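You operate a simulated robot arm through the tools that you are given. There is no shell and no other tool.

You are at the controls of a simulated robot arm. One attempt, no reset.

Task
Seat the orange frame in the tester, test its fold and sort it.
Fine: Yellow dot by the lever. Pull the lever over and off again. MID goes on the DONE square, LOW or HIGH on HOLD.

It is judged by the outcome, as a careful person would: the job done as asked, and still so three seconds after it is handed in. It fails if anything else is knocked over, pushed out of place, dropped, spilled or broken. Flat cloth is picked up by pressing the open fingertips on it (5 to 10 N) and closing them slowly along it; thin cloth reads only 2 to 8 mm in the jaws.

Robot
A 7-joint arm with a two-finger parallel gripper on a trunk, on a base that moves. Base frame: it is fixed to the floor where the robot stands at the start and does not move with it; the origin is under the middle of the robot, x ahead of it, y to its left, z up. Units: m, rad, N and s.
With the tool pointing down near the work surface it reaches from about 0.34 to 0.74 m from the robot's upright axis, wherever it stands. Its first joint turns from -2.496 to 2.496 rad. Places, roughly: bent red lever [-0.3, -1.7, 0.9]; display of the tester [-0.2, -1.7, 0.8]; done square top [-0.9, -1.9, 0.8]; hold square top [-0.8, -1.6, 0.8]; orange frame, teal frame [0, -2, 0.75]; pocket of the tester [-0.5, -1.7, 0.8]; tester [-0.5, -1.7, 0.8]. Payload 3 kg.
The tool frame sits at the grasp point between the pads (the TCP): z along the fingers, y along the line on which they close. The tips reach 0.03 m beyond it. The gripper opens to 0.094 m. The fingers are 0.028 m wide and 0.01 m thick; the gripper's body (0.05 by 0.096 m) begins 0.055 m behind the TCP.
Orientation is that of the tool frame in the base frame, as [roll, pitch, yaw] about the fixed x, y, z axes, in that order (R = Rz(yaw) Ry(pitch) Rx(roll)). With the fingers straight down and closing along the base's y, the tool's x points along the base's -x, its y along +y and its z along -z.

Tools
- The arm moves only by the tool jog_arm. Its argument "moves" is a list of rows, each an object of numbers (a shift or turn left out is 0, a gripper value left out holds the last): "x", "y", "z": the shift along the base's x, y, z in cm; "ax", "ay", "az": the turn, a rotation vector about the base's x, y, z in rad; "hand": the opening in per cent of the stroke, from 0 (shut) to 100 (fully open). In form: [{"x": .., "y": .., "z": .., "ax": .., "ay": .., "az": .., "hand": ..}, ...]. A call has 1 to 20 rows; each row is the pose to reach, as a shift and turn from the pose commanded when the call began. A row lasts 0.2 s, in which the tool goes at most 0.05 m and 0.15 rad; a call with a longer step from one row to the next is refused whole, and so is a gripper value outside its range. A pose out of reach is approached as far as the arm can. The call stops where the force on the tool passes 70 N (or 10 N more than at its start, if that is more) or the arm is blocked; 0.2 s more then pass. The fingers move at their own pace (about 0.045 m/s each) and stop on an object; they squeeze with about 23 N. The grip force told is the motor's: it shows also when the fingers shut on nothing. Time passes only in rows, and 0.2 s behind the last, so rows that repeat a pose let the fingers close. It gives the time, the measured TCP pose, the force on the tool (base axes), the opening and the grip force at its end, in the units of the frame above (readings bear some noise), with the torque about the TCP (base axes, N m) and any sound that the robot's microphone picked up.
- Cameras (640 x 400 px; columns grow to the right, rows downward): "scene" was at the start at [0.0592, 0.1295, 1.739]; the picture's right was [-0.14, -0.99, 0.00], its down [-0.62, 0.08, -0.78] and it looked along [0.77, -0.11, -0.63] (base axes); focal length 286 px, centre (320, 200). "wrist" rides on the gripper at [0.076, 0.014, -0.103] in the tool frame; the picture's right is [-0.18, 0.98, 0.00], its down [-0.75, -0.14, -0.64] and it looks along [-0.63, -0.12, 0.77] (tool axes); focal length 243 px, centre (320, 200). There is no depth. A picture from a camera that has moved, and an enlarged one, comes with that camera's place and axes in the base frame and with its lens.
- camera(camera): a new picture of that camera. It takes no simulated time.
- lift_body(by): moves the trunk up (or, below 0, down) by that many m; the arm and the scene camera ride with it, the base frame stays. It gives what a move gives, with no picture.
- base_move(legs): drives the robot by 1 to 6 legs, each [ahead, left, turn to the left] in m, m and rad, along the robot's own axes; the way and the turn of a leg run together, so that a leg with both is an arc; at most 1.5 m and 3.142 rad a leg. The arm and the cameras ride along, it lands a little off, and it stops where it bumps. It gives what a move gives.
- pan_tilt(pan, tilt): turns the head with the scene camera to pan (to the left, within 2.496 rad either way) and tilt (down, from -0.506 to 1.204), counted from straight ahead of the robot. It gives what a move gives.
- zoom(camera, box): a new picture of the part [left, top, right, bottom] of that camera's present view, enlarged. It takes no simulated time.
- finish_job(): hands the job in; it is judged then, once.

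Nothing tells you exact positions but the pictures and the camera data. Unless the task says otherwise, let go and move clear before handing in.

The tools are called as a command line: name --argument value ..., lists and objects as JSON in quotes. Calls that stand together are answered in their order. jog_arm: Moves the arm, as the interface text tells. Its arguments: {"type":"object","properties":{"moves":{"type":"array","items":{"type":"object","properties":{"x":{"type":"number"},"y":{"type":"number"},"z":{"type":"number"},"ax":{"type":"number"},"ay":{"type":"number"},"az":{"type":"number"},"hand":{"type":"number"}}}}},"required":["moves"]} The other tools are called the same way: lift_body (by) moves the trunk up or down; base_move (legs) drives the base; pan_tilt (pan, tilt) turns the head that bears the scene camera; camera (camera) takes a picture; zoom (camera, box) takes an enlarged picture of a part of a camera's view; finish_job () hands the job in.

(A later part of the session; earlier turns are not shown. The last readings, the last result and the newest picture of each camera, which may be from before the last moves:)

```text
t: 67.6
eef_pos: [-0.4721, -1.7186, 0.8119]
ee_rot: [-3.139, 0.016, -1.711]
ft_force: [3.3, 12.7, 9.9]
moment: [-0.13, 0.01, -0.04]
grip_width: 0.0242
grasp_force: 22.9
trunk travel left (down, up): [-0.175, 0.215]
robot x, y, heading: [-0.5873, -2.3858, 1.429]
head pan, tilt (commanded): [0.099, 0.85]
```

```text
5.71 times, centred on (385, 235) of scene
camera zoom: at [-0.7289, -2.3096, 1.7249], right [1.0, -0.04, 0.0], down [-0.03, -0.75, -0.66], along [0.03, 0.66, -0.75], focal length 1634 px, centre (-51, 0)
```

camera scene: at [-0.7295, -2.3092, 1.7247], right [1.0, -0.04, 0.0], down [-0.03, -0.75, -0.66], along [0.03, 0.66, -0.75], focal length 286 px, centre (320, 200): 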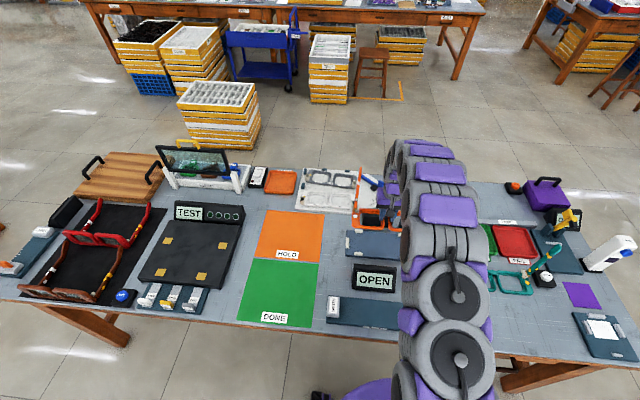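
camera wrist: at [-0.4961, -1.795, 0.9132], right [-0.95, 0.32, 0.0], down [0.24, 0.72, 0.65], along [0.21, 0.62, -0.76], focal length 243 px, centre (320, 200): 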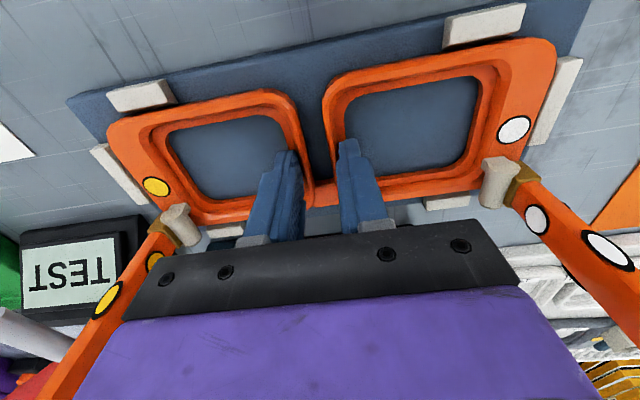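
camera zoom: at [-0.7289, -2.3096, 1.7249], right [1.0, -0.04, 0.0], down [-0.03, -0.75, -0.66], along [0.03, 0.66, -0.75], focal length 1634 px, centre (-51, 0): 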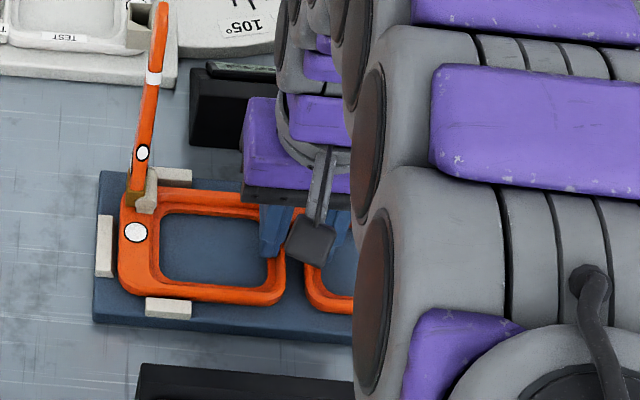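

The tester's display switched from OPEN to TEST, so it senses the frame. I'll check the seating closely before letting go.

zoom --camera "wrist" --box '[80, 60, 240, 160]'

zoom --camera "wrist" --box '[420, 0, 620, 125]'

zoom --camera "wrist" --box '[140, 140, 300, 240]'

zoom --camera "wrist" --box '[400, 120, 560, 220]'

```text
4.00 times, centred on (160, 110) of wrist
camera zoom: at [-0.4961, -1.795, 0.9132], right [-0.95, 0.32, 0.0], down [0.24, 0.72, 0.65], along [0.21, 0.62, -0.76], focal length 970 px, centre (960, 560)
```

zoom: 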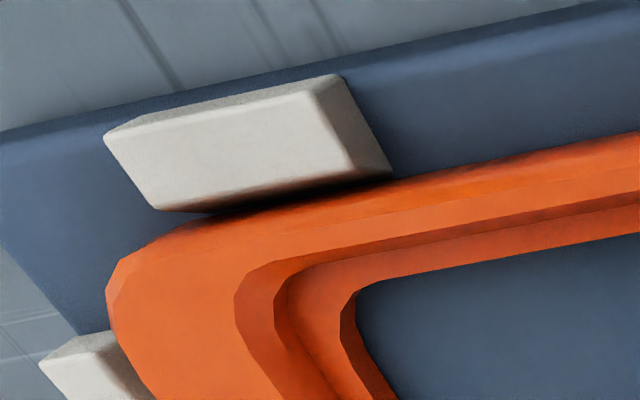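

```text
3.20 times, centred on (520, 62) of wrist
camera zoom: at [-0.4961, -1.795, 0.9132], right [-0.95, 0.32, 0.0], down [0.24, 0.72, 0.65], along [0.21, 0.62, -0.76], focal length 776 px, centre (-320, 640)
```

zoom: 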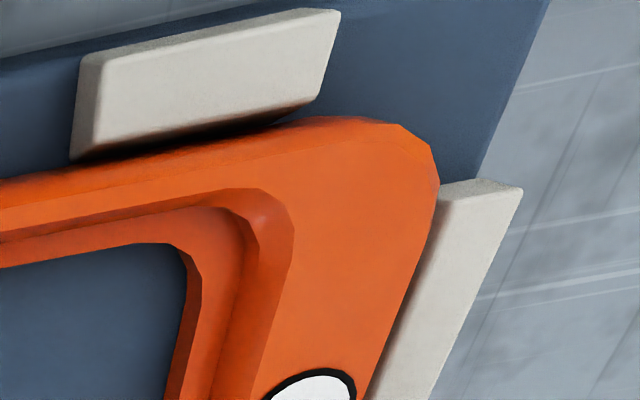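

```text
4.00 times, centred on (220, 190) of wrist
camera zoom: at [-0.4961, -1.795, 0.9132], right [-0.95, 0.32, 0.0], down [0.24, 0.72, 0.65], along [0.21, 0.62, -0.76], focal length 970 px, centre (720, 240)
```

zoom: 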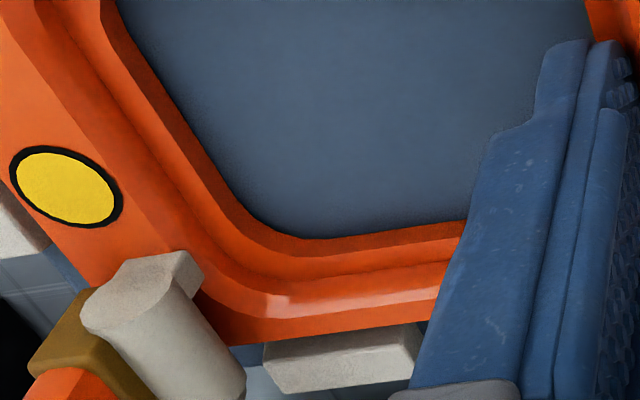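

```text
4.00 times, centred on (480, 170) of wrist
camera zoom: at [-0.4961, -1.795, 0.9132], right [-0.95, 0.32, 0.0], down [0.24, 0.72, 0.65], along [0.21, 0.62, -0.76], focal length 970 px, centre (-320, 320)
```

zoom: 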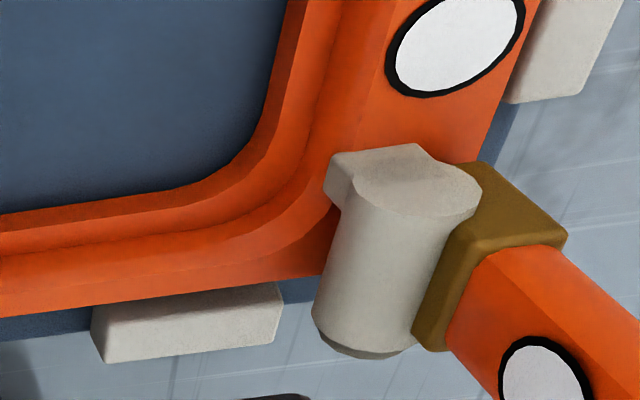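

The rim is down between all six locators, touching the near pair slightly. I'll relieve that side force by 2 mm and press gently to be sure it's flat, then release.

jog_arm --moves '[{"y": 0.1}, {"y": 0.2}, {"y": 0.2, "z": -0.1}, {"y": 0.2, "z": -0.2}, {"y": 0.2, "z": -0.2}]'

camera --camera "wrist"

```text
t: 68.8
eef_pos: [-0.4704, -1.7198, 0.8117]
ee_rot: [-3.14, 0.015, -1.71]
ft_force: [-2.3, -3.3, 22.5]
moment: [-0.13, 0.03, -0.13]
grip_width: 0.0243
grasp_force: 23.2
trunk travel left (down, up): [-0.175, 0.215]
robot x, y, heading: [-0.5902, -2.3849, 1.429]
head pan, tilt (commanded): [0.099, 0.85]
```

```text
taken
camera wrist: at [-0.4961, -1.7942, 0.9123], right [-0.95, 0.32, 0.0], down [0.24, 0.72, 0.65], along [0.21, 0.62, -0.76], focal length 243 px, centre (320, 200)
```

wrist: 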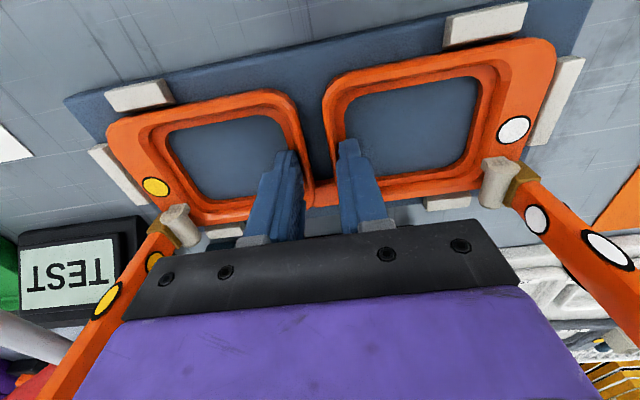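

It is firmly down on the plate (22 N vertical, no height change, little side force). I'll unload and open the fingers.

jog_arm --moves '[{"z": 0.15}, {"z": 0.2, "hand": 35}, {"z": 0.2, "hand": 45}, {"z": 0.2, "hand": 60}, {"z": 0.2, "hand": 60}, {"z": 0.2, "hand": 60}]'

camera --camera "wrist"

```text
t: 70.2
eef_pos: [-0.4702, -1.7182, 0.8114]
ee_rot: [-3.141, 0.013, -1.709]
ft_force: [0.4, 0.2, -0.2]
moment: [0.02, -0.01, -0.01]
grip_width: 0.0563
grasp_force: 0.2
trunk travel left (down, up): [-0.175, 0.215]
robot x, y, heading: [-0.5843, -2.3874, 1.429]
head pan, tilt (commanded): [0.099, 0.85]
```

```text
taken
camera wrist: at [-0.4958, -1.7936, 0.9127], right [-0.95, 0.32, 0.0], down [0.24, 0.72, 0.65], along [0.21, 0.62, -0.76], focal length 243 px, centre (320, 200)
```

wrist: 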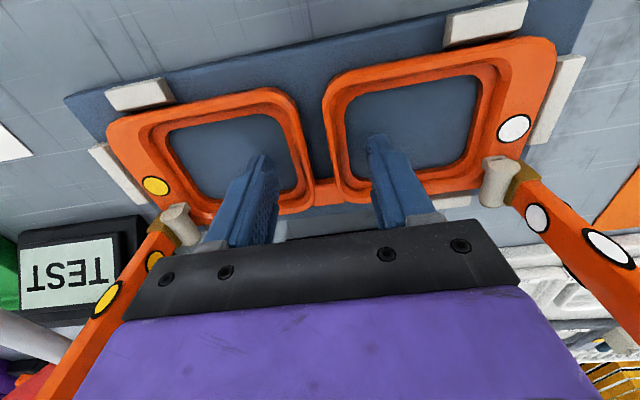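

Released cleanly. I'll rise straight up until the hand is above the temple tops, then look at the lever.

jog_arm --moves '[{"z": 1}, {"z": 4}, {"z": 8}, {"z": 12}, {"z": 16}, {"z": 20}, {"z": 24}, {"z": 25}, {"z": 25}]'

jog_arm --moves '[{"y": -4}, {"y": -8}, {"y": -12}, {"y": -16}, {"y": -18}, {"y": -18}]'

camera --camera "scene"

camera --camera "wrist"

```text
t: 72.2
eef_pos: [-0.4694, -1.7187, 1.0622]
ee_rot: [-3.141, 0.013, -1.711]
ft_force: [-0.1, 0.1, 0.0]
moment: [0.01, -0.01, 0.01]
grip_width: 0.0563
grasp_force: 0.1
trunk travel left (down, up): [-0.175, 0.215]
robot x, y, heading: [-0.5901, -2.3863, 1.433]
head pan, tilt (commanded): [0.099, 0.85]
```

```text
t: 73.6
eef_pos: [-0.469, -1.8986, 1.0614]
ee_rot: [3.141, 0.012, -1.71]
ft_force: [0.5, -1.2, 0.4]
moment: [-0.05, 0.01, 0.01]
grip_width: 0.0565
grasp_force: 0.1
trunk travel left (down, up): [-0.175, 0.215]
robot x, y, heading: [-0.5858, -2.385, 1.438]
head pan, tilt (commanded): [0.099, 0.85]
```

```text
taken
camera scene: at [-0.7289, -2.3116, 1.7249], right [1.0, -0.04, 0.0], down [-0.03, -0.75, -0.66], along [0.03, 0.66, -0.75], focal length 286 px, centre (320, 200)
```

scene: 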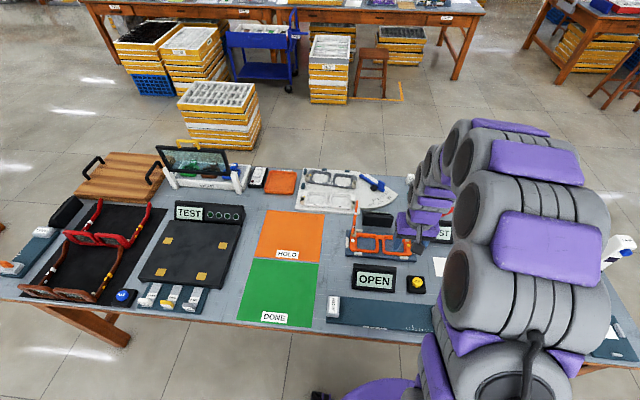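

```text
taken
camera wrist: at [-0.4944, -1.9734, 1.1626], right [-0.95, 0.32, 0.0], down [0.24, 0.72, 0.65], along [0.21, 0.62, -0.76], focal length 243 px, centre (320, 200)
```

wrist: 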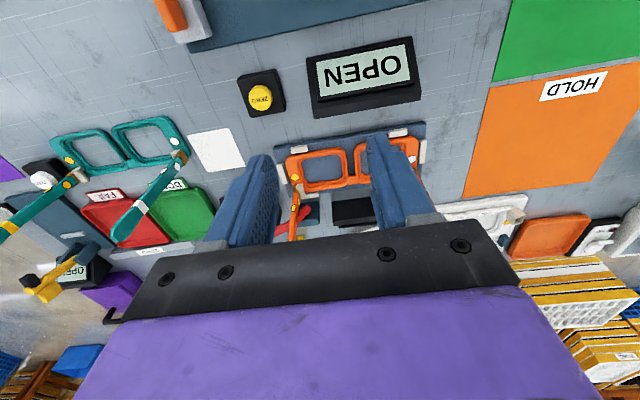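

The frame sits in the tester and the display reads TEST. The lever pivots near (-0.364, -1.66, 0.794) with its tip near (-0.214, -1.681, 0.94), a bit far from here; I'll move the base 0.1 m right and 0.07 m closer, hand high, and view the lever again.

base_move --legs '[[0, -0.1, 0], [0.07, 0, -0.03]]'

camera --camera "scene"

camera --camera "wrist"

```text
t: 75.4
eef_pos: [-0.347, -1.8463, 1.0614]
ee_rot: [-3.139, 0.012, -1.737]
ft_force: [-1.1, -0.2, 0.6]
moment: [-0.03, 0.0, -0.01]
grip_width: 0.0564
grasp_force: 0.0
trunk travel left (down, up): [-0.175, 0.215]
robot x, y, heading: [-0.4799, -2.3352, 1.405]
head pan, tilt (commanded): [0.099, 0.85]
```

```text
taken
camera scene: at [-0.5902, -2.2552, 1.7268], right [1.0, -0.07, -0.02], down [-0.06, -0.75, -0.66], along [0.04, 0.66, -0.75], focal length 286 px, centre (320, 200)
```

scene: 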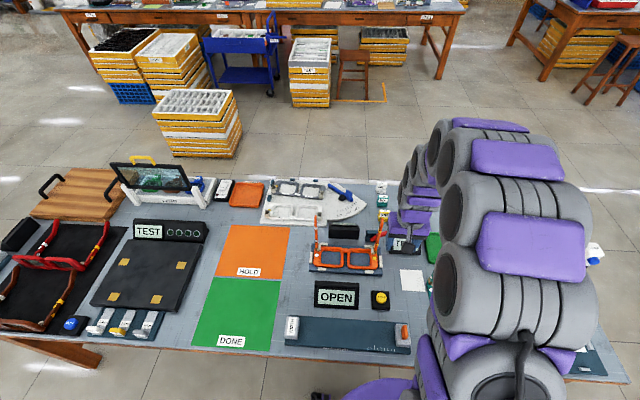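

```text
taken
camera wrist: at [-0.3748, -1.9199, 1.1624], right [-0.94, 0.34, 0.0], down [0.26, 0.71, 0.65], along [0.23, 0.61, -0.76], focal length 243 px, centre (320, 200)
```

wrist: 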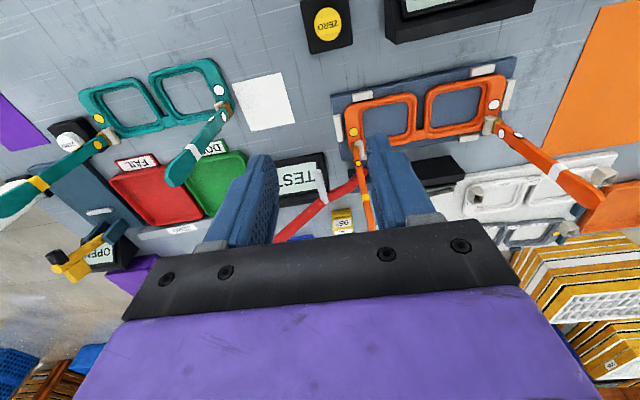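

zoom --camera "scene" --box '[300, 190, 420, 280]'

zoom --camera "wrist" --box '[220, 60, 540, 260]'

```text
4.44 times, centred on (360, 235) of scene
camera zoom: at [-0.5902, -2.2552, 1.7268], right [1.0, -0.07, -0.02], down [-0.06, -0.75, -0.66], along [0.04, 0.66, -0.75], focal length 1271 px, centre (142, 44)
```

zoom: 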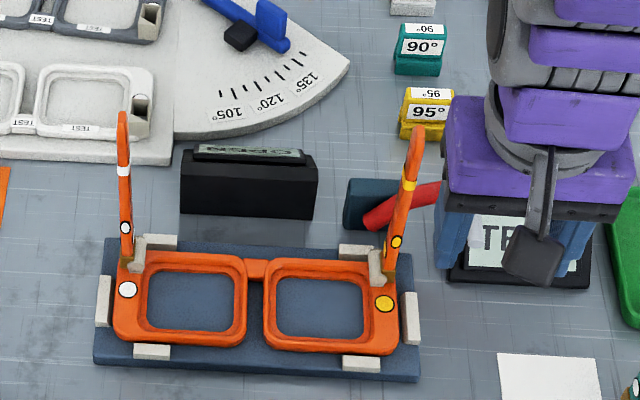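

```text
2.00 times, centred on (380, 160) of wrist
camera zoom: at [-0.3748, -1.9199, 1.1624], right [-0.94, 0.34, 0.0], down [0.26, 0.71, 0.65], along [0.23, 0.61, -0.76], focal length 485 px, centre (200, 280)
```

zoom: 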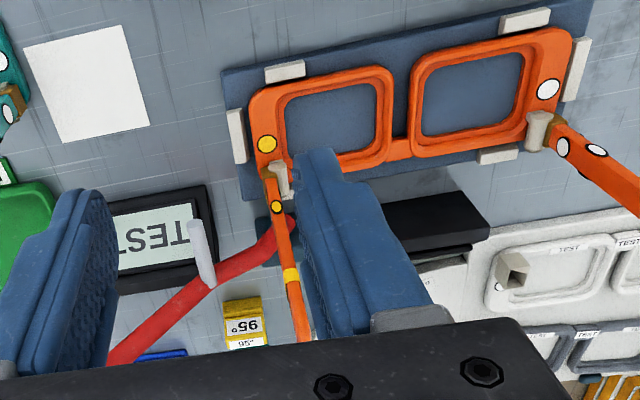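

The frame is fully inside all six locators, and the lever geometry is confirmed (pivot ≈ (-0.363, -1.660, 0.789), tip ≈ (-0.214, -1.681, 0.941)). I'll use the fully open fingers as a fork around the lever's outer end, slightly to its far side so the folding temple stays clear; first I move above the tip.

jog_arm --moves '[{"x": 2, "y": 3.5, "hand": 100}, {"x": 4.2, "y": 7, "az": 0.01}, {"x": 6.4, "y": 10.5, "az": 0.023}, {"x": 8.8, "y": 14, "az": 0.023}, {"x": 11.05, "y": 17.7, "az": 0.023}, {"x": 11.05, "y": 17.7, "az": 0.023}, {"x": 11.05, "y": 17.7, "az": 0.023}]'

camera --camera "wrist"

camera --camera "scene"

```text
t: 77.0
eef_pos: [-0.2478, -1.6704, 1.0625]
ee_rot: [-3.126, 0.014, -1.715]
ft_force: [0.2, 1.1, 0.1]
moment: [0.01, -0.04, 0.0]
grip_width: 0.0942
grasp_force: 0.0
trunk travel left (down, up): [-0.175, 0.215]
robot x, y, heading: [-0.4786, -2.3318, 1.402]
head pan, tilt (commanded): [0.099, 0.85]
```

```text
taken
camera wrist: at [-0.2739, -1.7446, 1.1631], right [-0.95, 0.32, -0.01], down [0.24, 0.72, 0.66], along [0.22, 0.62, -0.75], focal length 243 px, centre (320, 200)
```

wrist: 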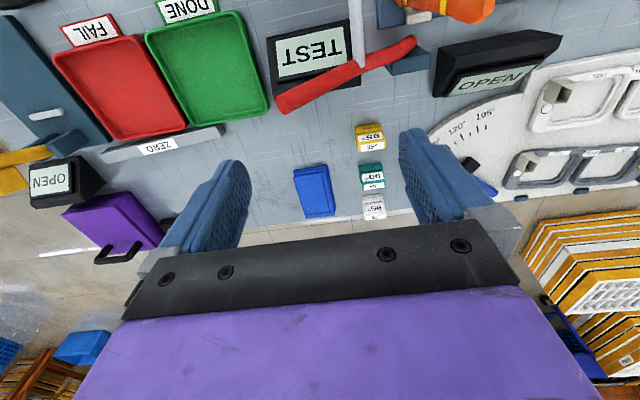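

```text
taken
camera scene: at [-0.5856, -2.2556, 1.7271], right [1.0, -0.07, -0.02], down [-0.06, -0.75, -0.66], along [0.03, 0.66, -0.75], focal length 286 px, centre (320, 200)
```

scene: 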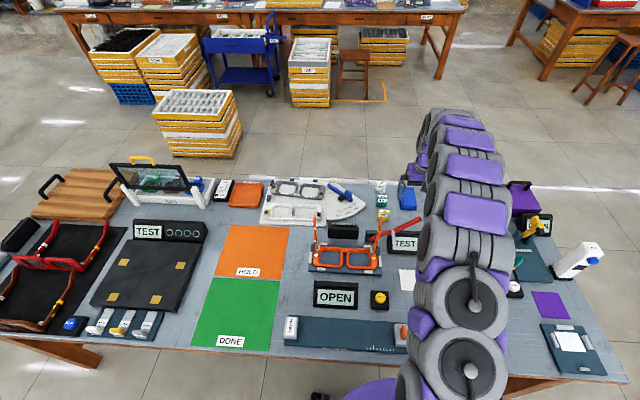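

The wrist view confirms the lever tip at (-0.216, -1.681, 0.93). I'll shift 9 mm to the right and lower the open fork over the lever's end.

jog_arm --moves '[{"x": 0.9, "y": -0.1}, {"x": 0.9, "y": -0.1, "z": -3}, {"x": 0.9, "y": -0.1, "z": -6}, {"x": 0.9, "y": -0.1, "z": -8.5}, {"x": 0.9, "y": -0.1, "z": -10.5}, {"x": 0.9, "y": -0.1, "z": -10.5}]'

camera --camera "wrist"

zoom --camera "scene" --box '[300, 190, 440, 280]'

```text
t: 78.2
eef_pos: [-0.2331, -1.6634, 0.9607]
ee_rot: [-3.118, 0.031, -1.719]
ft_force: [0.6, 0.1, -1.7]
moment: [0.0, 0.01, 0.02]
grip_width: 0.0939
grasp_force: 0.0
trunk travel left (down, up): [-0.175, 0.215]
robot x, y, heading: [-0.4813, -2.3277, 1.396]
head pan, tilt (commanded): [0.099, 0.85]
stopped in row 6: the force on the tool passed its limit at 73 N (the readings are from after the stop); the commanded pose is now the measured one
```

```text
taken
camera wrist: at [-0.2607, -1.7404, 1.0605], right [-0.94, 0.33, -0.02], down [0.23, 0.71, 0.67], along [0.23, 0.63, -0.74], focal length 243 px, centre (320, 200)
```

wrist: 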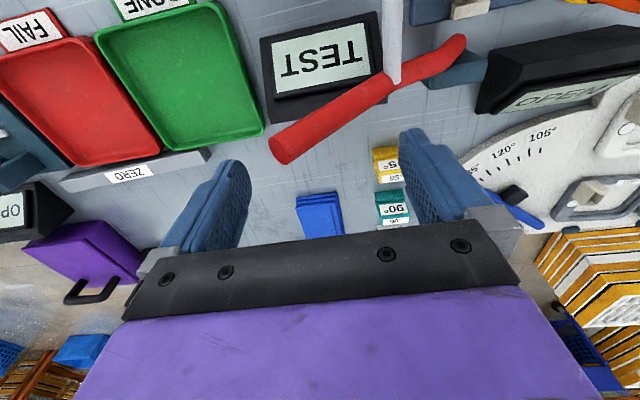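

```text
4.44 times, centred on (370, 235) of scene
camera zoom: at [-0.6111, -2.2464, 1.7248], right [1.0, -0.07, 0.0], down [-0.06, -0.75, -0.66], along [0.04, 0.65, -0.76], focal length 1271 px, centre (98, 44)
```

zoom: 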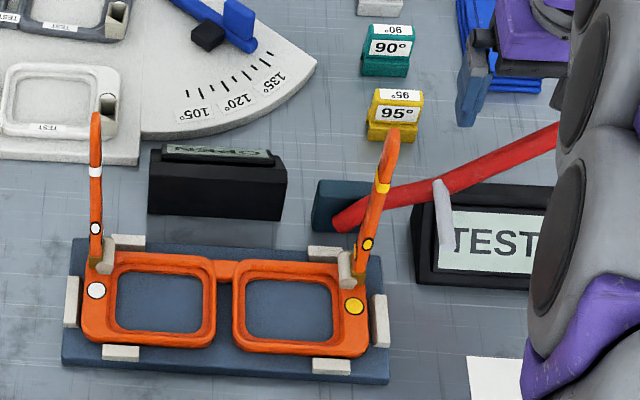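

The call stopped on a short 73 N jolt though the lever has not moved and no force remains now; the robot seems to have rocked (its tilt went away), perhaps touching the bench edge. I'll look down at my base and the bench edge before going on.

pan_tilt --pan 0.1 --tilt 1.2

camera --camera "scene"

```text
t: 79.1
eef_pos: [-0.2347, -1.6676, 0.9654]
ee_rot: [-3.116, 0.035, -1.719]
ft_force: [0.5, -0.8, -0.5]
moment: [0.01, 0.04, 0.0]
grip_width: 0.0942
grasp_force: 0.0
trunk travel left (down, up): [-0.175, 0.215]
robot x, y, heading: [-0.4797, -2.3263, 1.403]
head pan, tilt (commanded): [0.099, 1.201]
```

```text
taken
camera scene: at [-0.6138, -2.2726, 1.7017], right [1.0, -0.07, 0.0], down [-0.07, -0.93, -0.36], along [0.02, 0.36, -0.93], focal length 286 px, centre (320, 200)
```

scene: 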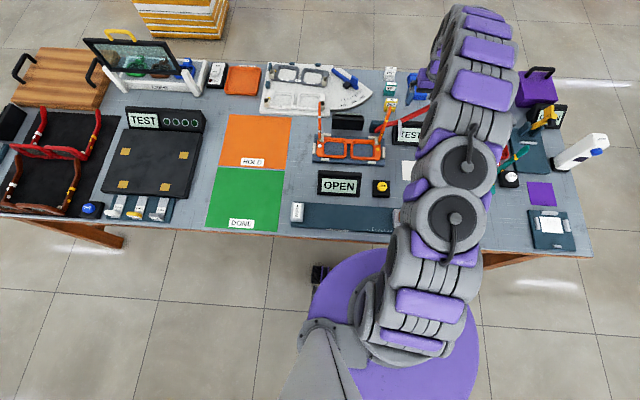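

The body is clear of the bench edge, so the jolt looks like the robot rocking on its base after the drive, and nothing on the bench has moved. I'll level the hand first with a small turn and recheck.

jog_arm --moves '[{"ax": -0.015, "ay": 0.015}, {"ax": -0.03, "ay": 0.03, "az": 0.005}, {"ax": -0.03, "ay": 0.03, "az": 0.005}, {"ax": -0.03, "ay": 0.03, "az": 0.005}]'

camera --camera "wrist"

zoom --camera "scene" --box '[290, 60, 450, 160]'

```text
t: 80.1
eef_pos: [-0.2362, -1.6669, 0.965]
ee_rot: [3.141, 0.002, -1.713]
ft_force: [0.4, 0.1, 0.2]
moment: [-0.01, 0.03, 0.0]
grip_width: 0.094
grasp_force: 0.2
trunk travel left (down, up): [-0.175, 0.215]
robot x, y, heading: [-0.4779, -2.324, 1.407]
head pan, tilt (commanded): [0.099, 1.201]
```

```text
taken
camera wrist: at [-0.2619, -1.7409, 1.0675], right [-0.95, 0.32, 0.0], down [0.25, 0.73, 0.64], along [0.21, 0.61, -0.77], focal length 243 px, centre (320, 200)
```

wrist: 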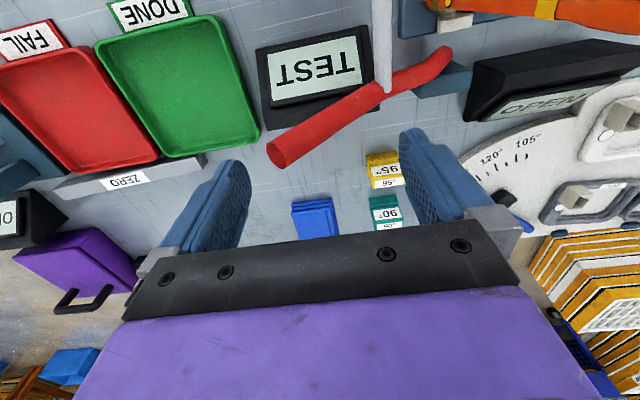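

```text
4.00 times, centred on (370, 110) of scene
camera zoom: at [-0.6142, -2.2728, 1.7018], right [1.0, -0.07, 0.0], down [-0.07, -0.93, -0.36], along [0.02, 0.36, -0.93], focal length 1144 px, centre (120, 560)
```

zoom: 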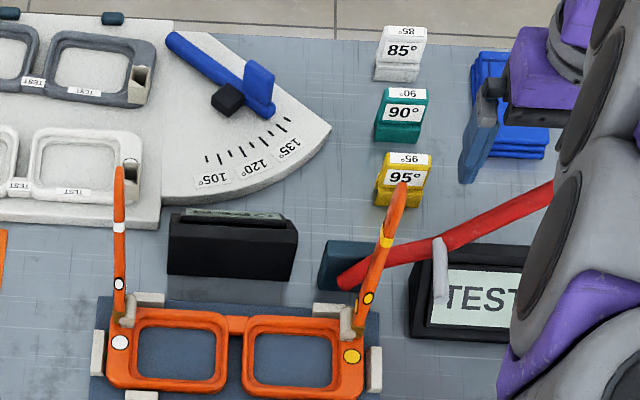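

Level again, and triangulating the lever tip from two views gives (-0.214, -1.683, 0.941). I'll lower the fork the rest of the way around the lever's end.

jog_arm --moves '[{"y": -0.3, "z": -1}, {"y": -0.3, "z": -2}, {"y": -0.3, "z": -3}, {"y": -0.3, "z": -3.7}, {"y": -0.3, "z": -3.7}]'

camera --camera "wrist"

```text
t: 81.3
eef_pos: [-0.2408, -1.6687, 0.9284]
ee_rot: [-3.138, 0.0, -1.711]
ft_force: [0.6, 0.4, 0.0]
moment: [-0.01, -0.04, 0.0]
grip_width: 0.0941
grasp_force: 0.1
trunk travel left (down, up): [-0.175, 0.215]
robot x, y, heading: [-0.4812, -2.3296, 1.401]
head pan, tilt (commanded): [0.099, 1.201]
```

```text
taken
camera wrist: at [-0.267, -1.7425, 1.0307], right [-0.95, 0.32, 0.0], down [0.24, 0.73, 0.64], along [0.21, 0.61, -0.77], focal length 243 px, centre (320, 200)
```

wrist: 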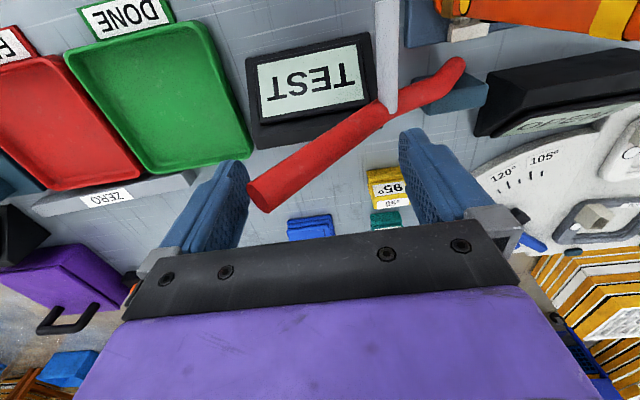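

The lever's end lies between the two fingers. I'll draw it along its arc to about 75°, just short of touching the temple, watching the force.

jog_arm --moves '[{"x": -0.94, "y": 0.14, "z": 0}, {"x": -2.38, "y": 0.34, "z": 1.0}, {"x": -3.76, "y": 0.54, "z": 2.2}, {"x": -5.29, "y": 0.77, "z": 3.4}, {"x": -6.93, "y": 1.0, "z": 4.2}, {"x": -8.71, "y": 1.26, "z": 5.0}, {"x": -10.39, "y": 1.5, "z": 5.55}, {"x": -10.39, "y": 1.5, "z": 5.55}]'

camera --camera "wrist"

zoom --camera "scene" --box '[290, 60, 450, 160]'

```text
t: 83.1
eef_pos: [-0.3452, -1.6538, 0.9846]
ee_rot: [-3.137, 0.0, -1.711]
ft_force: [0.0, 0.4, -0.6]
moment: [0.02, -0.01, 0.02]
grip_width: 0.0941
grasp_force: 0.1
trunk travel left (down, up): [-0.175, 0.215]
robot x, y, heading: [-0.4847, -2.3246, 1.402]
head pan, tilt (commanded): [0.099, 1.201]
```

```text
taken
camera wrist: at [-0.3712, -1.7278, 1.0869], right [-0.95, 0.32, 0.0], down [0.24, 0.73, 0.64], along [0.21, 0.61, -0.77], focal length 243 px, centre (320, 200)
```

wrist: 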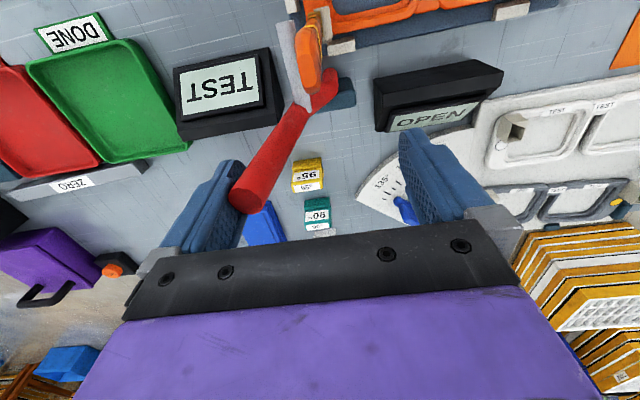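

```text
4.00 times, centred on (370, 110) of scene
camera zoom: at [-0.6221, -2.2715, 1.7011], right [1.0, -0.07, 0.0], down [-0.07, -0.93, -0.36], along [0.03, 0.36, -0.93], focal length 1144 px, centre (120, 560)
```

zoom: 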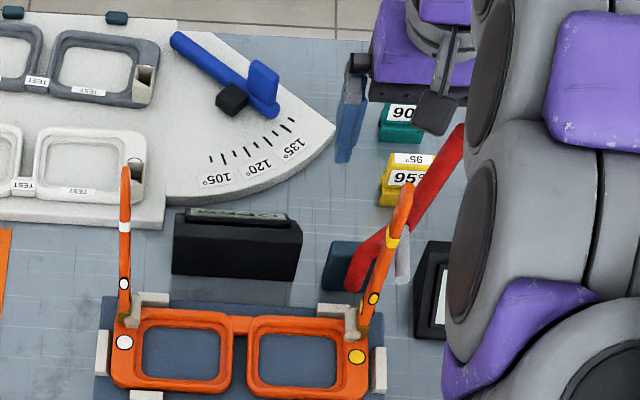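

The lever follows easily at about 75° with hardly any force; the temple is the next contact. I'll carry on past vertical in small steps.

jog_arm --moves '[{"x": -1.29, "y": 0.19, "z": 0.3}, {"x": -2.52, "y": 0.36, "z": 0.5}, {"x": -3.96, "y": 0.57, "z": 0.6}, {"x": -5.44, "y": 0.79, "z": 0.7}, {"x": -6.43, "y": 0.93, "z": 0.65}, {"x": -7.52, "y": 1.09, "z": 0.55}, {"x": -7.52, "y": 1.09, "z": 0.55}]'

camera --camera "wrist"

zoom --camera "scene" --box '[290, 60, 450, 160]'

```text
t: 84.7
eef_pos: [-0.4218, -1.6442, 0.9886]
ee_rot: [-3.139, 0.001, -1.712]
ft_force: [-0.4, -0.8, 0.4]
moment: [0.02, 0.03, 0.0]
grip_width: 0.0941
grasp_force: 0.1
trunk travel left (down, up): [-0.175, 0.215]
robot x, y, heading: [-0.4804, -2.3294, 1.405]
head pan, tilt (commanded): [0.099, 1.201]
```

```text
taken
camera wrist: at [-0.4473, -1.7163, 1.0912], right [-0.95, 0.32, 0.0], down [0.24, 0.73, 0.64], along [0.21, 0.61, -0.77], focal length 243 px, centre (320, 200)
```

wrist: 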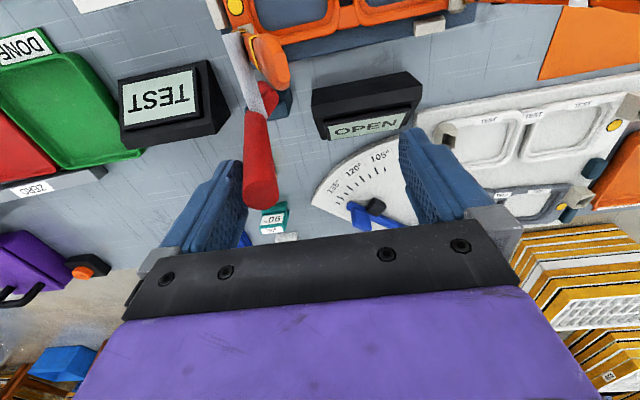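

```text
4.00 times, centred on (370, 110) of scene
camera zoom: at [-0.6227, -2.2715, 1.7011], right [1.0, -0.07, 0.0], down [-0.07, -0.93, -0.36], along [0.03, 0.36, -0.93], focal length 1144 px, centre (120, 560)
```

zoom: 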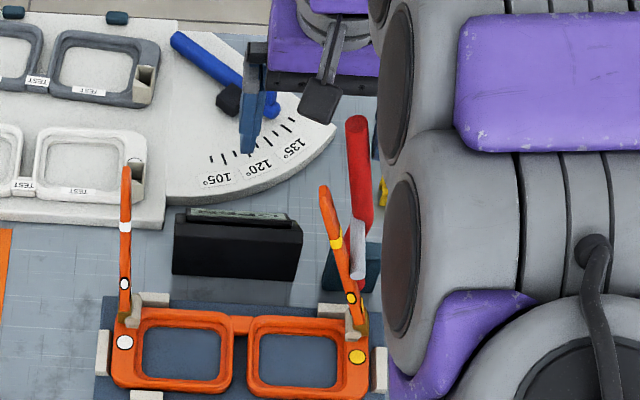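

The pin is now folding the yellow-dot temple inward with little force; the display still reads TEST. I'll continue the pull.

jog_arm --moves '[{"x": -1.09, "y": 0.16, "z": -0.2}, {"x": -2.18, "y": 0.31, "z": -0.5}, {"x": -3.17, "y": 0.46, "z": -0.9}, {"x": -4.06, "y": 0.59, "z": -1.3}, {"x": -4.06, "y": 0.59, "z": -1.3}]'

camera --camera "wrist"

zoom --camera "scene" --box '[290, 60, 450, 160]'

```text
t: 85.9
eef_pos: [-0.4617, -1.6371, 0.9754]
ee_rot: [-3.138, 0.0, -1.712]
ft_force: [-0.1, 0.2, -0.7]
moment: [0.02, 0.0, -0.04]
grip_width: 0.0939
grasp_force: 0.2
trunk travel left (down, up): [-0.175, 0.215]
robot x, y, heading: [-0.4801, -2.3266, 1.399]
head pan, tilt (commanded): [0.099, 1.201]
```

```text
taken
camera wrist: at [-0.4877, -1.7111, 1.0783], right [-0.95, 0.32, 0.0], down [0.24, 0.73, 0.64], along [0.21, 0.61, -0.77], focal length 243 px, centre (320, 200)
```

wrist: 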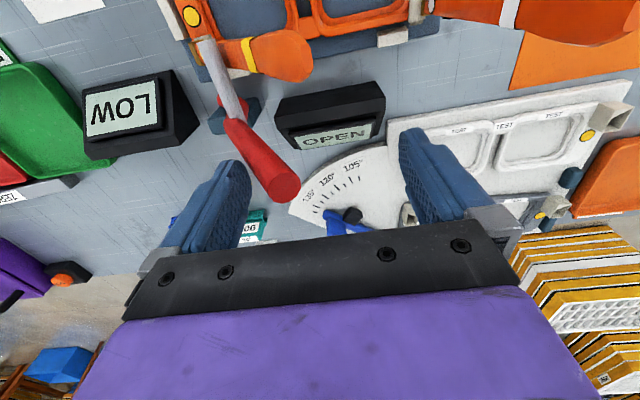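

```text
4.00 times, centred on (370, 110) of scene
camera zoom: at [-0.623, -2.2715, 1.7011], right [1.0, -0.07, 0.0], down [-0.07, -0.93, -0.36], along [0.03, 0.36, -0.93], focal length 1144 px, centre (120, 560)
```

zoom: 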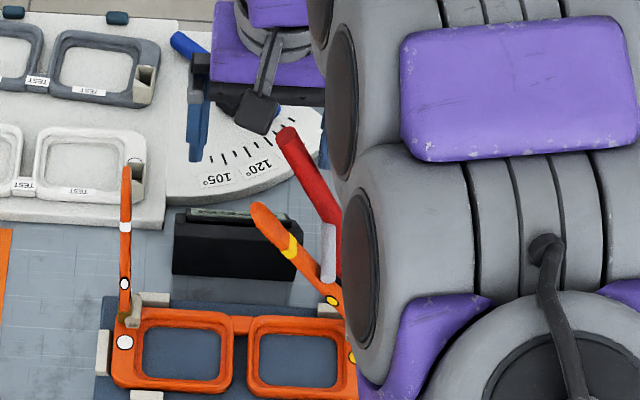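

The display now shows a reading; let me read it closely before pulling further.

zoom --camera "wrist" --box '[60, 60, 220, 160]'

```text
4.00 times, centred on (140, 110) of wrist
camera zoom: at [-0.4877, -1.7111, 1.0783], right [-0.95, 0.32, 0.0], down [0.24, 0.73, 0.64], along [0.21, 0.61, -0.77], focal length 970 px, centre (1040, 560)
```

zoom: 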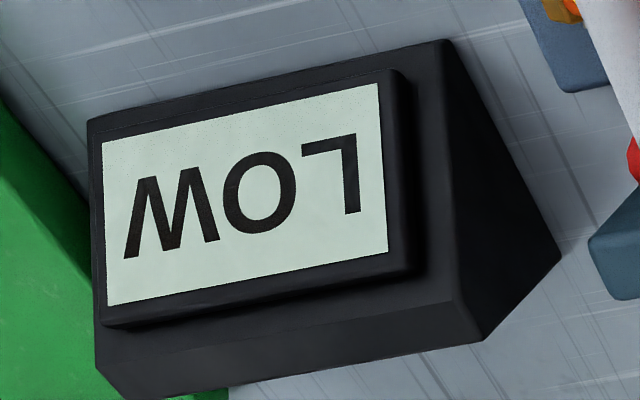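

It reads LOW so far. I'll pull on gently toward the end of the lever's travel to see whether the reading settles or changes.

jog_arm --moves '[{"x": -0.9, "y": 0.14, "z": -0.6}, {"x": -1.88, "y": 0.27, "z": -1.3}, {"x": -2.7, "y": 0.39, "z": -2.1}, {"x": -3.36, "y": 0.49, "z": -2.9}, {"x": -3.36, "y": 0.49, "z": -2.9}]'

camera --camera "wrist"

zoom --camera "scene" --box '[290, 60, 450, 160]'

```text
t: 87.1
eef_pos: [-0.4764, -1.6338, 0.958]
ee_rot: [-3.119, 0.016, -1.727]
ft_force: [61.1, -26.9, 92.8]
moment: [-4.14, -8.75, -1.19]
grip_width: 0.0938
grasp_force: 0.1
trunk travel left (down, up): [-0.175, 0.215]
robot x, y, heading: [-0.4803, -2.3269, 1.395]
head pan, tilt (commanded): [0.099, 1.201]
stopped in row 5: the force on the tool passed its limit at 153 N (the readings are from after the stop); the commanded pose is now the measured one
```

```text
taken
camera wrist: at [-0.5059, -1.7076, 1.0584], right [-0.94, 0.34, -0.02], down [0.24, 0.71, 0.66], along [0.23, 0.62, -0.75], focal length 243 px, centre (320, 200)
```

wrist: 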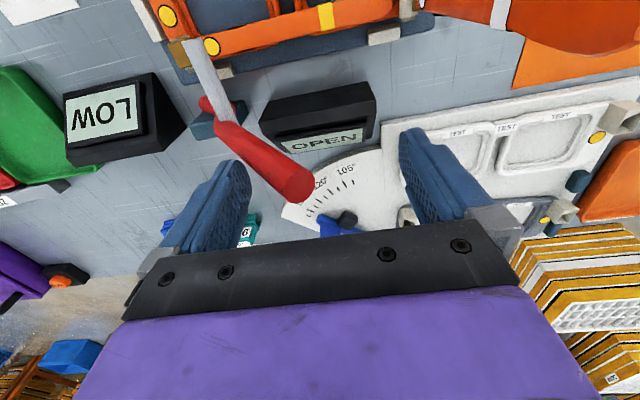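

```text
4.00 times, centred on (370, 110) of scene
camera zoom: at [-0.6035, -2.288, 1.7032], right [1.0, -0.07, -0.01], down [-0.07, -0.93, -0.37], along [0.02, 0.37, -0.93], focal length 1144 px, centre (120, 560)
```

zoom: 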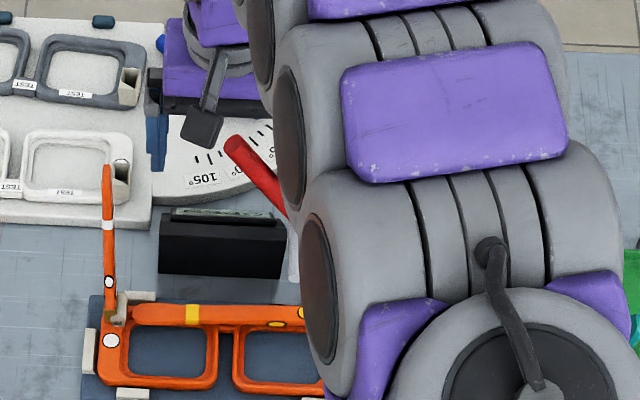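

The lever is at its end stop (the arm pushed against it) and the temple has folded flat; the display stays at LOW. I'll back off at once to take the load away.

jog_arm --moves '[{"x": 0.6, "y": -0.1, "z": 0.8}, {"x": 1.2, "y": -0.17, "z": 1.6}, {"x": 1.2, "y": -0.17, "z": 1.6}]'

camera --camera "wrist"

zoom --camera "scene" --box '[290, 60, 450, 160]'

```text
t: 87.9
eef_pos: [-0.4818, -1.629, 0.9672]
ee_rot: [-3.13, 0.016, -1.712]
ft_force: [7.9, 2.6, 4.4]
moment: [0.0, -0.39, 0.26]
grip_width: 0.0936
grasp_force: 0.1
trunk travel left (down, up): [-0.175, 0.215]
robot x, y, heading: [-0.4792, -2.3234, 1.397]
head pan, tilt (commanded): [0.099, 1.201]
```

```text
taken
camera wrist: at [-0.5091, -1.7037, 1.0684], right [-0.95, 0.32, -0.01], down [0.24, 0.72, 0.66], along [0.22, 0.62, -0.75], focal length 243 px, centre (320, 200)
```

wrist: 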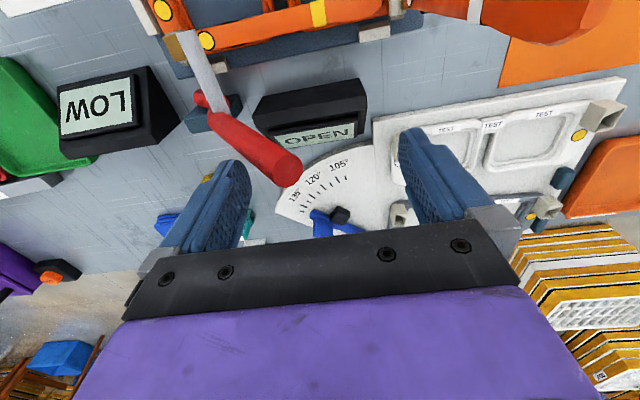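

```text
4.00 times, centred on (370, 110) of scene
camera zoom: at [-0.6175, -2.2718, 1.7014], right [1.0, -0.07, 0.0], down [-0.07, -0.93, -0.36], along [0.02, 0.36, -0.93], focal length 1144 px, centre (120, 560)
```

zoom: 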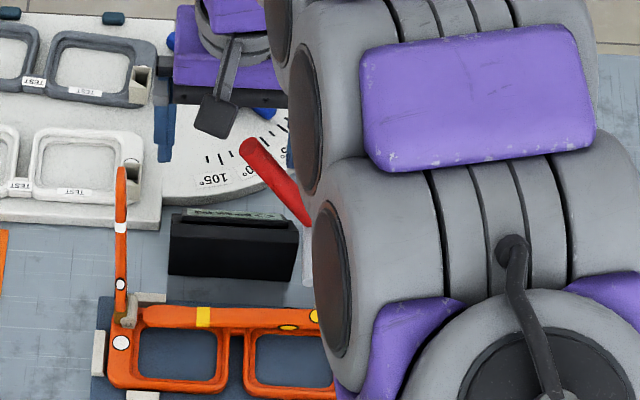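

Load is nearly gone. Display: LOW. Now I'll push the lever back off with the left finger of the fork along the same arc, first to upright.

jog_arm --moves '[{"x": 1.88, "y": -0.52, "z": 0}, {"x": 3.61, "y": -1.02, "z": -0.7}, {"x": 5.34, "y": -1.27, "z": 0}, {"x": 6.93, "y": -1.5, "z": 0.7}, {"x": 8.51, "y": -1.73, "z": 1.15}, {"x": 10.79, "y": -2.06, "z": 1.8}, {"x": 13.16, "y": -2.4, "z": 2.3}, {"x": 15.79, "y": -2.78, "z": 2.45}, {"x": 15.79, "y": -2.78, "z": 2.45}]'

camera --camera "wrist"

zoom --camera "scene" --box '[290, 60, 450, 160]'

```text
t: 89.9
eef_pos: [-0.3185, -1.6588, 0.9914]
ee_rot: [-3.126, 0.013, -1.717]
ft_force: [0.5, 0.2, 0.5]
moment: [0.04, -0.01, 0.0]
grip_width: 0.094
grasp_force: 0.1
trunk travel left (down, up): [-0.175, 0.215]
robot x, y, heading: [-0.4807, -2.3299, 1.399]
head pan, tilt (commanded): [0.099, 1.201]
```

```text
taken
camera wrist: at [-0.3464, -1.7332, 1.0929], right [-0.95, 0.33, -0.01], down [0.24, 0.72, 0.65], along [0.22, 0.61, -0.76], focal length 243 px, centre (320, 200)
```

wrist: 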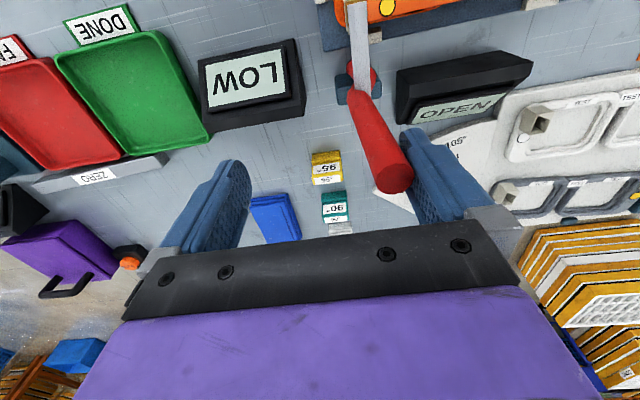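

```text
4.00 times, centred on (370, 110) of scene
camera zoom: at [-0.6191, -2.2717, 1.7013], right [1.0, -0.07, 0.0], down [-0.07, -0.93, -0.36], along [0.03, 0.36, -0.93], focal length 1144 px, centre (120, 560)
```

zoom: 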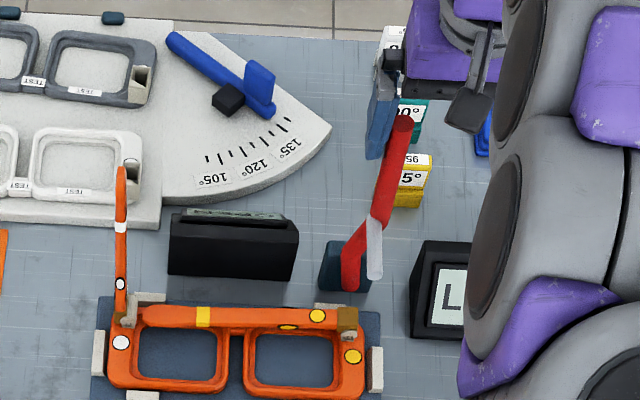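

The lever is back at about upright, temple lying folded across the brow bars, display still LOW. I'll push it on toward its rest.

jog_arm --moves '[{"x": 1.88, "y": -0.27, "z": -0.3}, {"x": 3.71, "y": -0.54, "z": -0.75}, {"x": 5.54, "y": -0.8, "z": -1.7}, {"x": 7.42, "y": -1.07, "z": -2.9}, {"x": 8.21, "y": -1.19, "z": -3.7}, {"x": 8.91, "y": -1.29, "z": -4.5}, {"x": 8.91, "y": -1.29, "z": -4.5}]'

camera --camera "wrist"

zoom --camera "scene" --box '[290, 60, 450, 160]'

```text
t: 91.5
eef_pos: [-0.2299, -1.671, 0.9462]
ee_rot: [-3.126, 0.011, -1.719]
ft_force: [0.1, 0.4, -0.3]
moment: [-0.02, -0.01, 0.0]
grip_width: 0.094
grasp_force: 0.1
trunk travel left (down, up): [-0.175, 0.215]
robot x, y, heading: [-0.4811, -2.332, 1.394]
head pan, tilt (commanded): [0.099, 1.201]
```

```text
taken
camera wrist: at [-0.2577, -1.7453, 1.0477], right [-0.95, 0.33, -0.01], down [0.24, 0.72, 0.65], along [0.22, 0.61, -0.76], focal length 243 px, centre (320, 200)
```

wrist: 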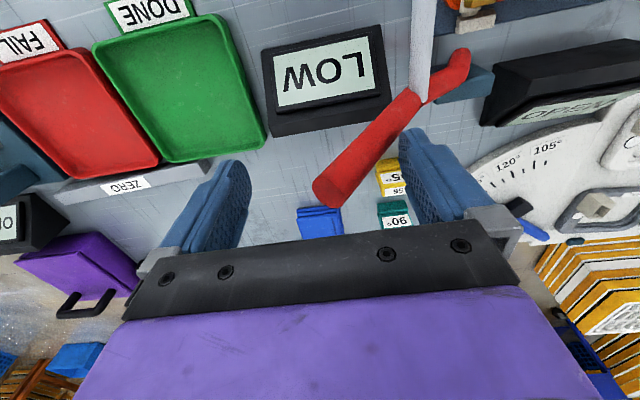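

```text
4.00 times, centred on (370, 110) of scene
camera zoom: at [-0.6188, -2.2719, 1.7013], right [1.0, -0.07, 0.0], down [-0.07, -0.93, -0.36], along [0.03, 0.36, -0.93], focal length 1144 px, centre (120, 560)
```

zoom: 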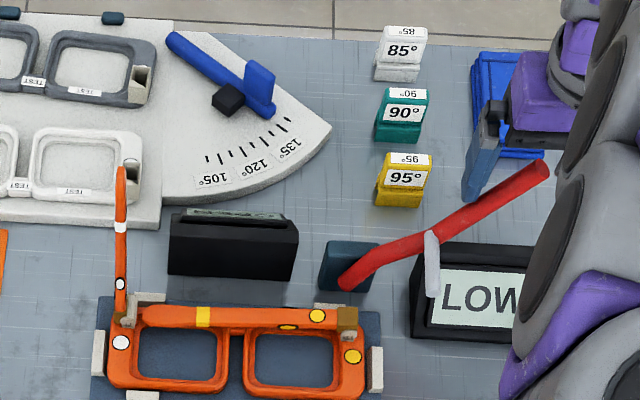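

The lever is nearly back at rest; a last little push takes it there.

jog_arm --moves '[{"x": 0.3, "y": -0.04, "z": -0.5}, {"x": 0.6, "y": -0.09, "z": -1.0}, {"x": 0.9, "y": -0.13, "z": -1.5}, {"x": 0.9, "y": -0.13, "z": -1.5}]'

camera --camera "wrist"

zoom --camera "scene" --box '[290, 60, 450, 160]'

```text
t: 92.5
eef_pos: [-0.2212, -1.6717, 0.9322]
ee_rot: [-3.125, 0.012, -1.717]
ft_force: [0.3, -1.2, 0.4]
moment: [-0.03, 0.0, 0.02]
grip_width: 0.0941
grasp_force: 0.0
trunk travel left (down, up): [-0.175, 0.215]
robot x, y, heading: [-0.4804, -2.328, 1.399]
head pan, tilt (commanded): [0.099, 1.201]
```

```text
taken
camera wrist: at [-0.2484, -1.7466, 1.0333], right [-0.95, 0.33, -0.01], down [0.24, 0.72, 0.65], along [0.22, 0.61, -0.76], focal length 243 px, centre (320, 200)
```

wrist: 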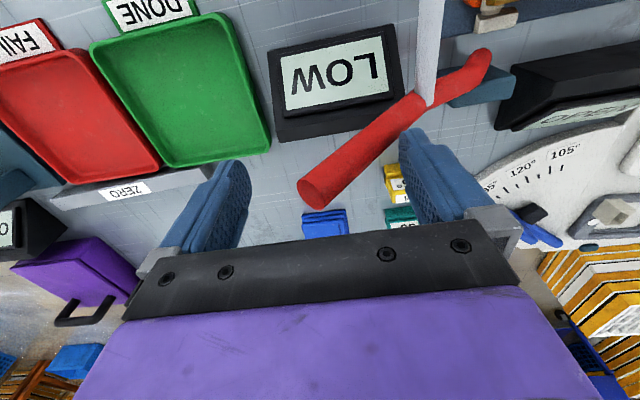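

```text
4.00 times, centred on (370, 110) of scene
camera zoom: at [-0.619, -2.2718, 1.7013], right [1.0, -0.07, 0.0], down [-0.07, -0.93, -0.36], along [0.03, 0.36, -0.93], focal length 1144 px, centre (120, 560)
```

zoom: 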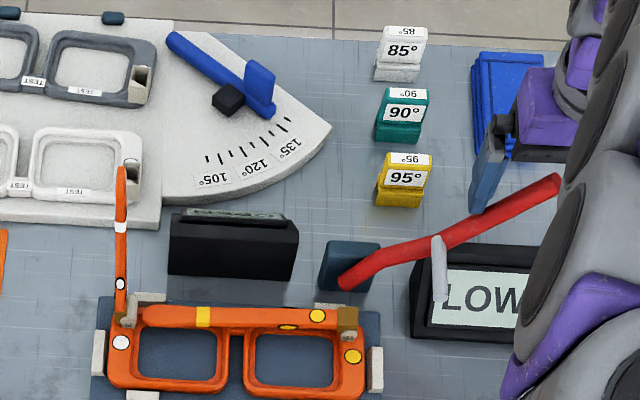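

jog_arm --moves '[{"x": 0.25, "y": -0.04, "z": -0.3}, {"x": 0.5, "y": -0.07, "z": -0.6}, {"x": 0.7, "y": -0.1, "z": -0.9}, {"x": 0.7, "y": -0.1, "z": -0.9}]'

zoom --camera "scene" --box '[290, 60, 450, 160]'

camera --camera "wrist"

```text
t: 93.5
eef_pos: [-0.217, -1.6712, 0.9262]
ee_rot: [-3.124, 0.018, -1.716]
ft_force: [-10.1, 2.3, 23.7]
moment: [0.04, 1.38, -0.13]
grip_width: 0.0942
grasp_force: 0.1
trunk travel left (down, up): [-0.175, 0.215]
robot x, y, heading: [-0.4814, -2.3269, 1.397]
head pan, tilt (commanded): [0.099, 1.201]
```

```text
4.00 times, centred on (370, 110) of scene
camera zoom: at [-0.625, -2.2753, 1.7012], right [1.0, -0.07, 0.0], down [-0.07, -0.93, -0.36], along [0.03, 0.36, -0.93], focal length 1144 px, centre (120, 560)
```

zoom: 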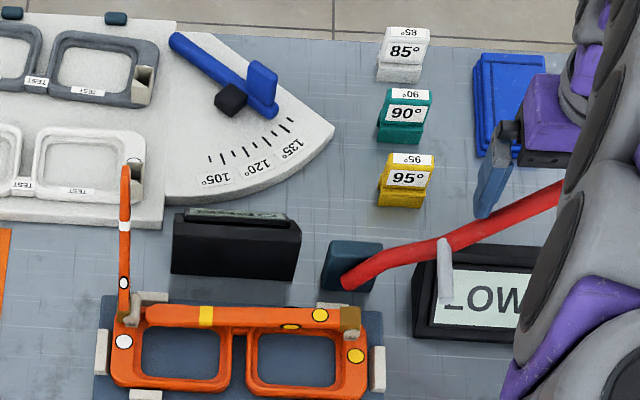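

```text
taken
camera wrist: at [-0.2443, -1.7467, 1.0262], right [-0.95, 0.32, -0.01], down [0.24, 0.72, 0.66], along [0.22, 0.62, -0.75], focal length 243 px, centre (320, 200)
```

wrist: 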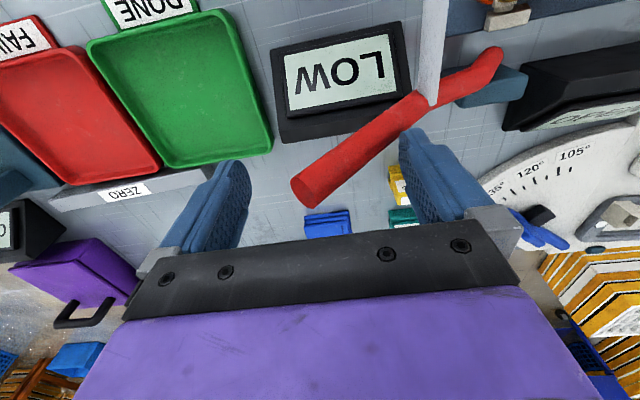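

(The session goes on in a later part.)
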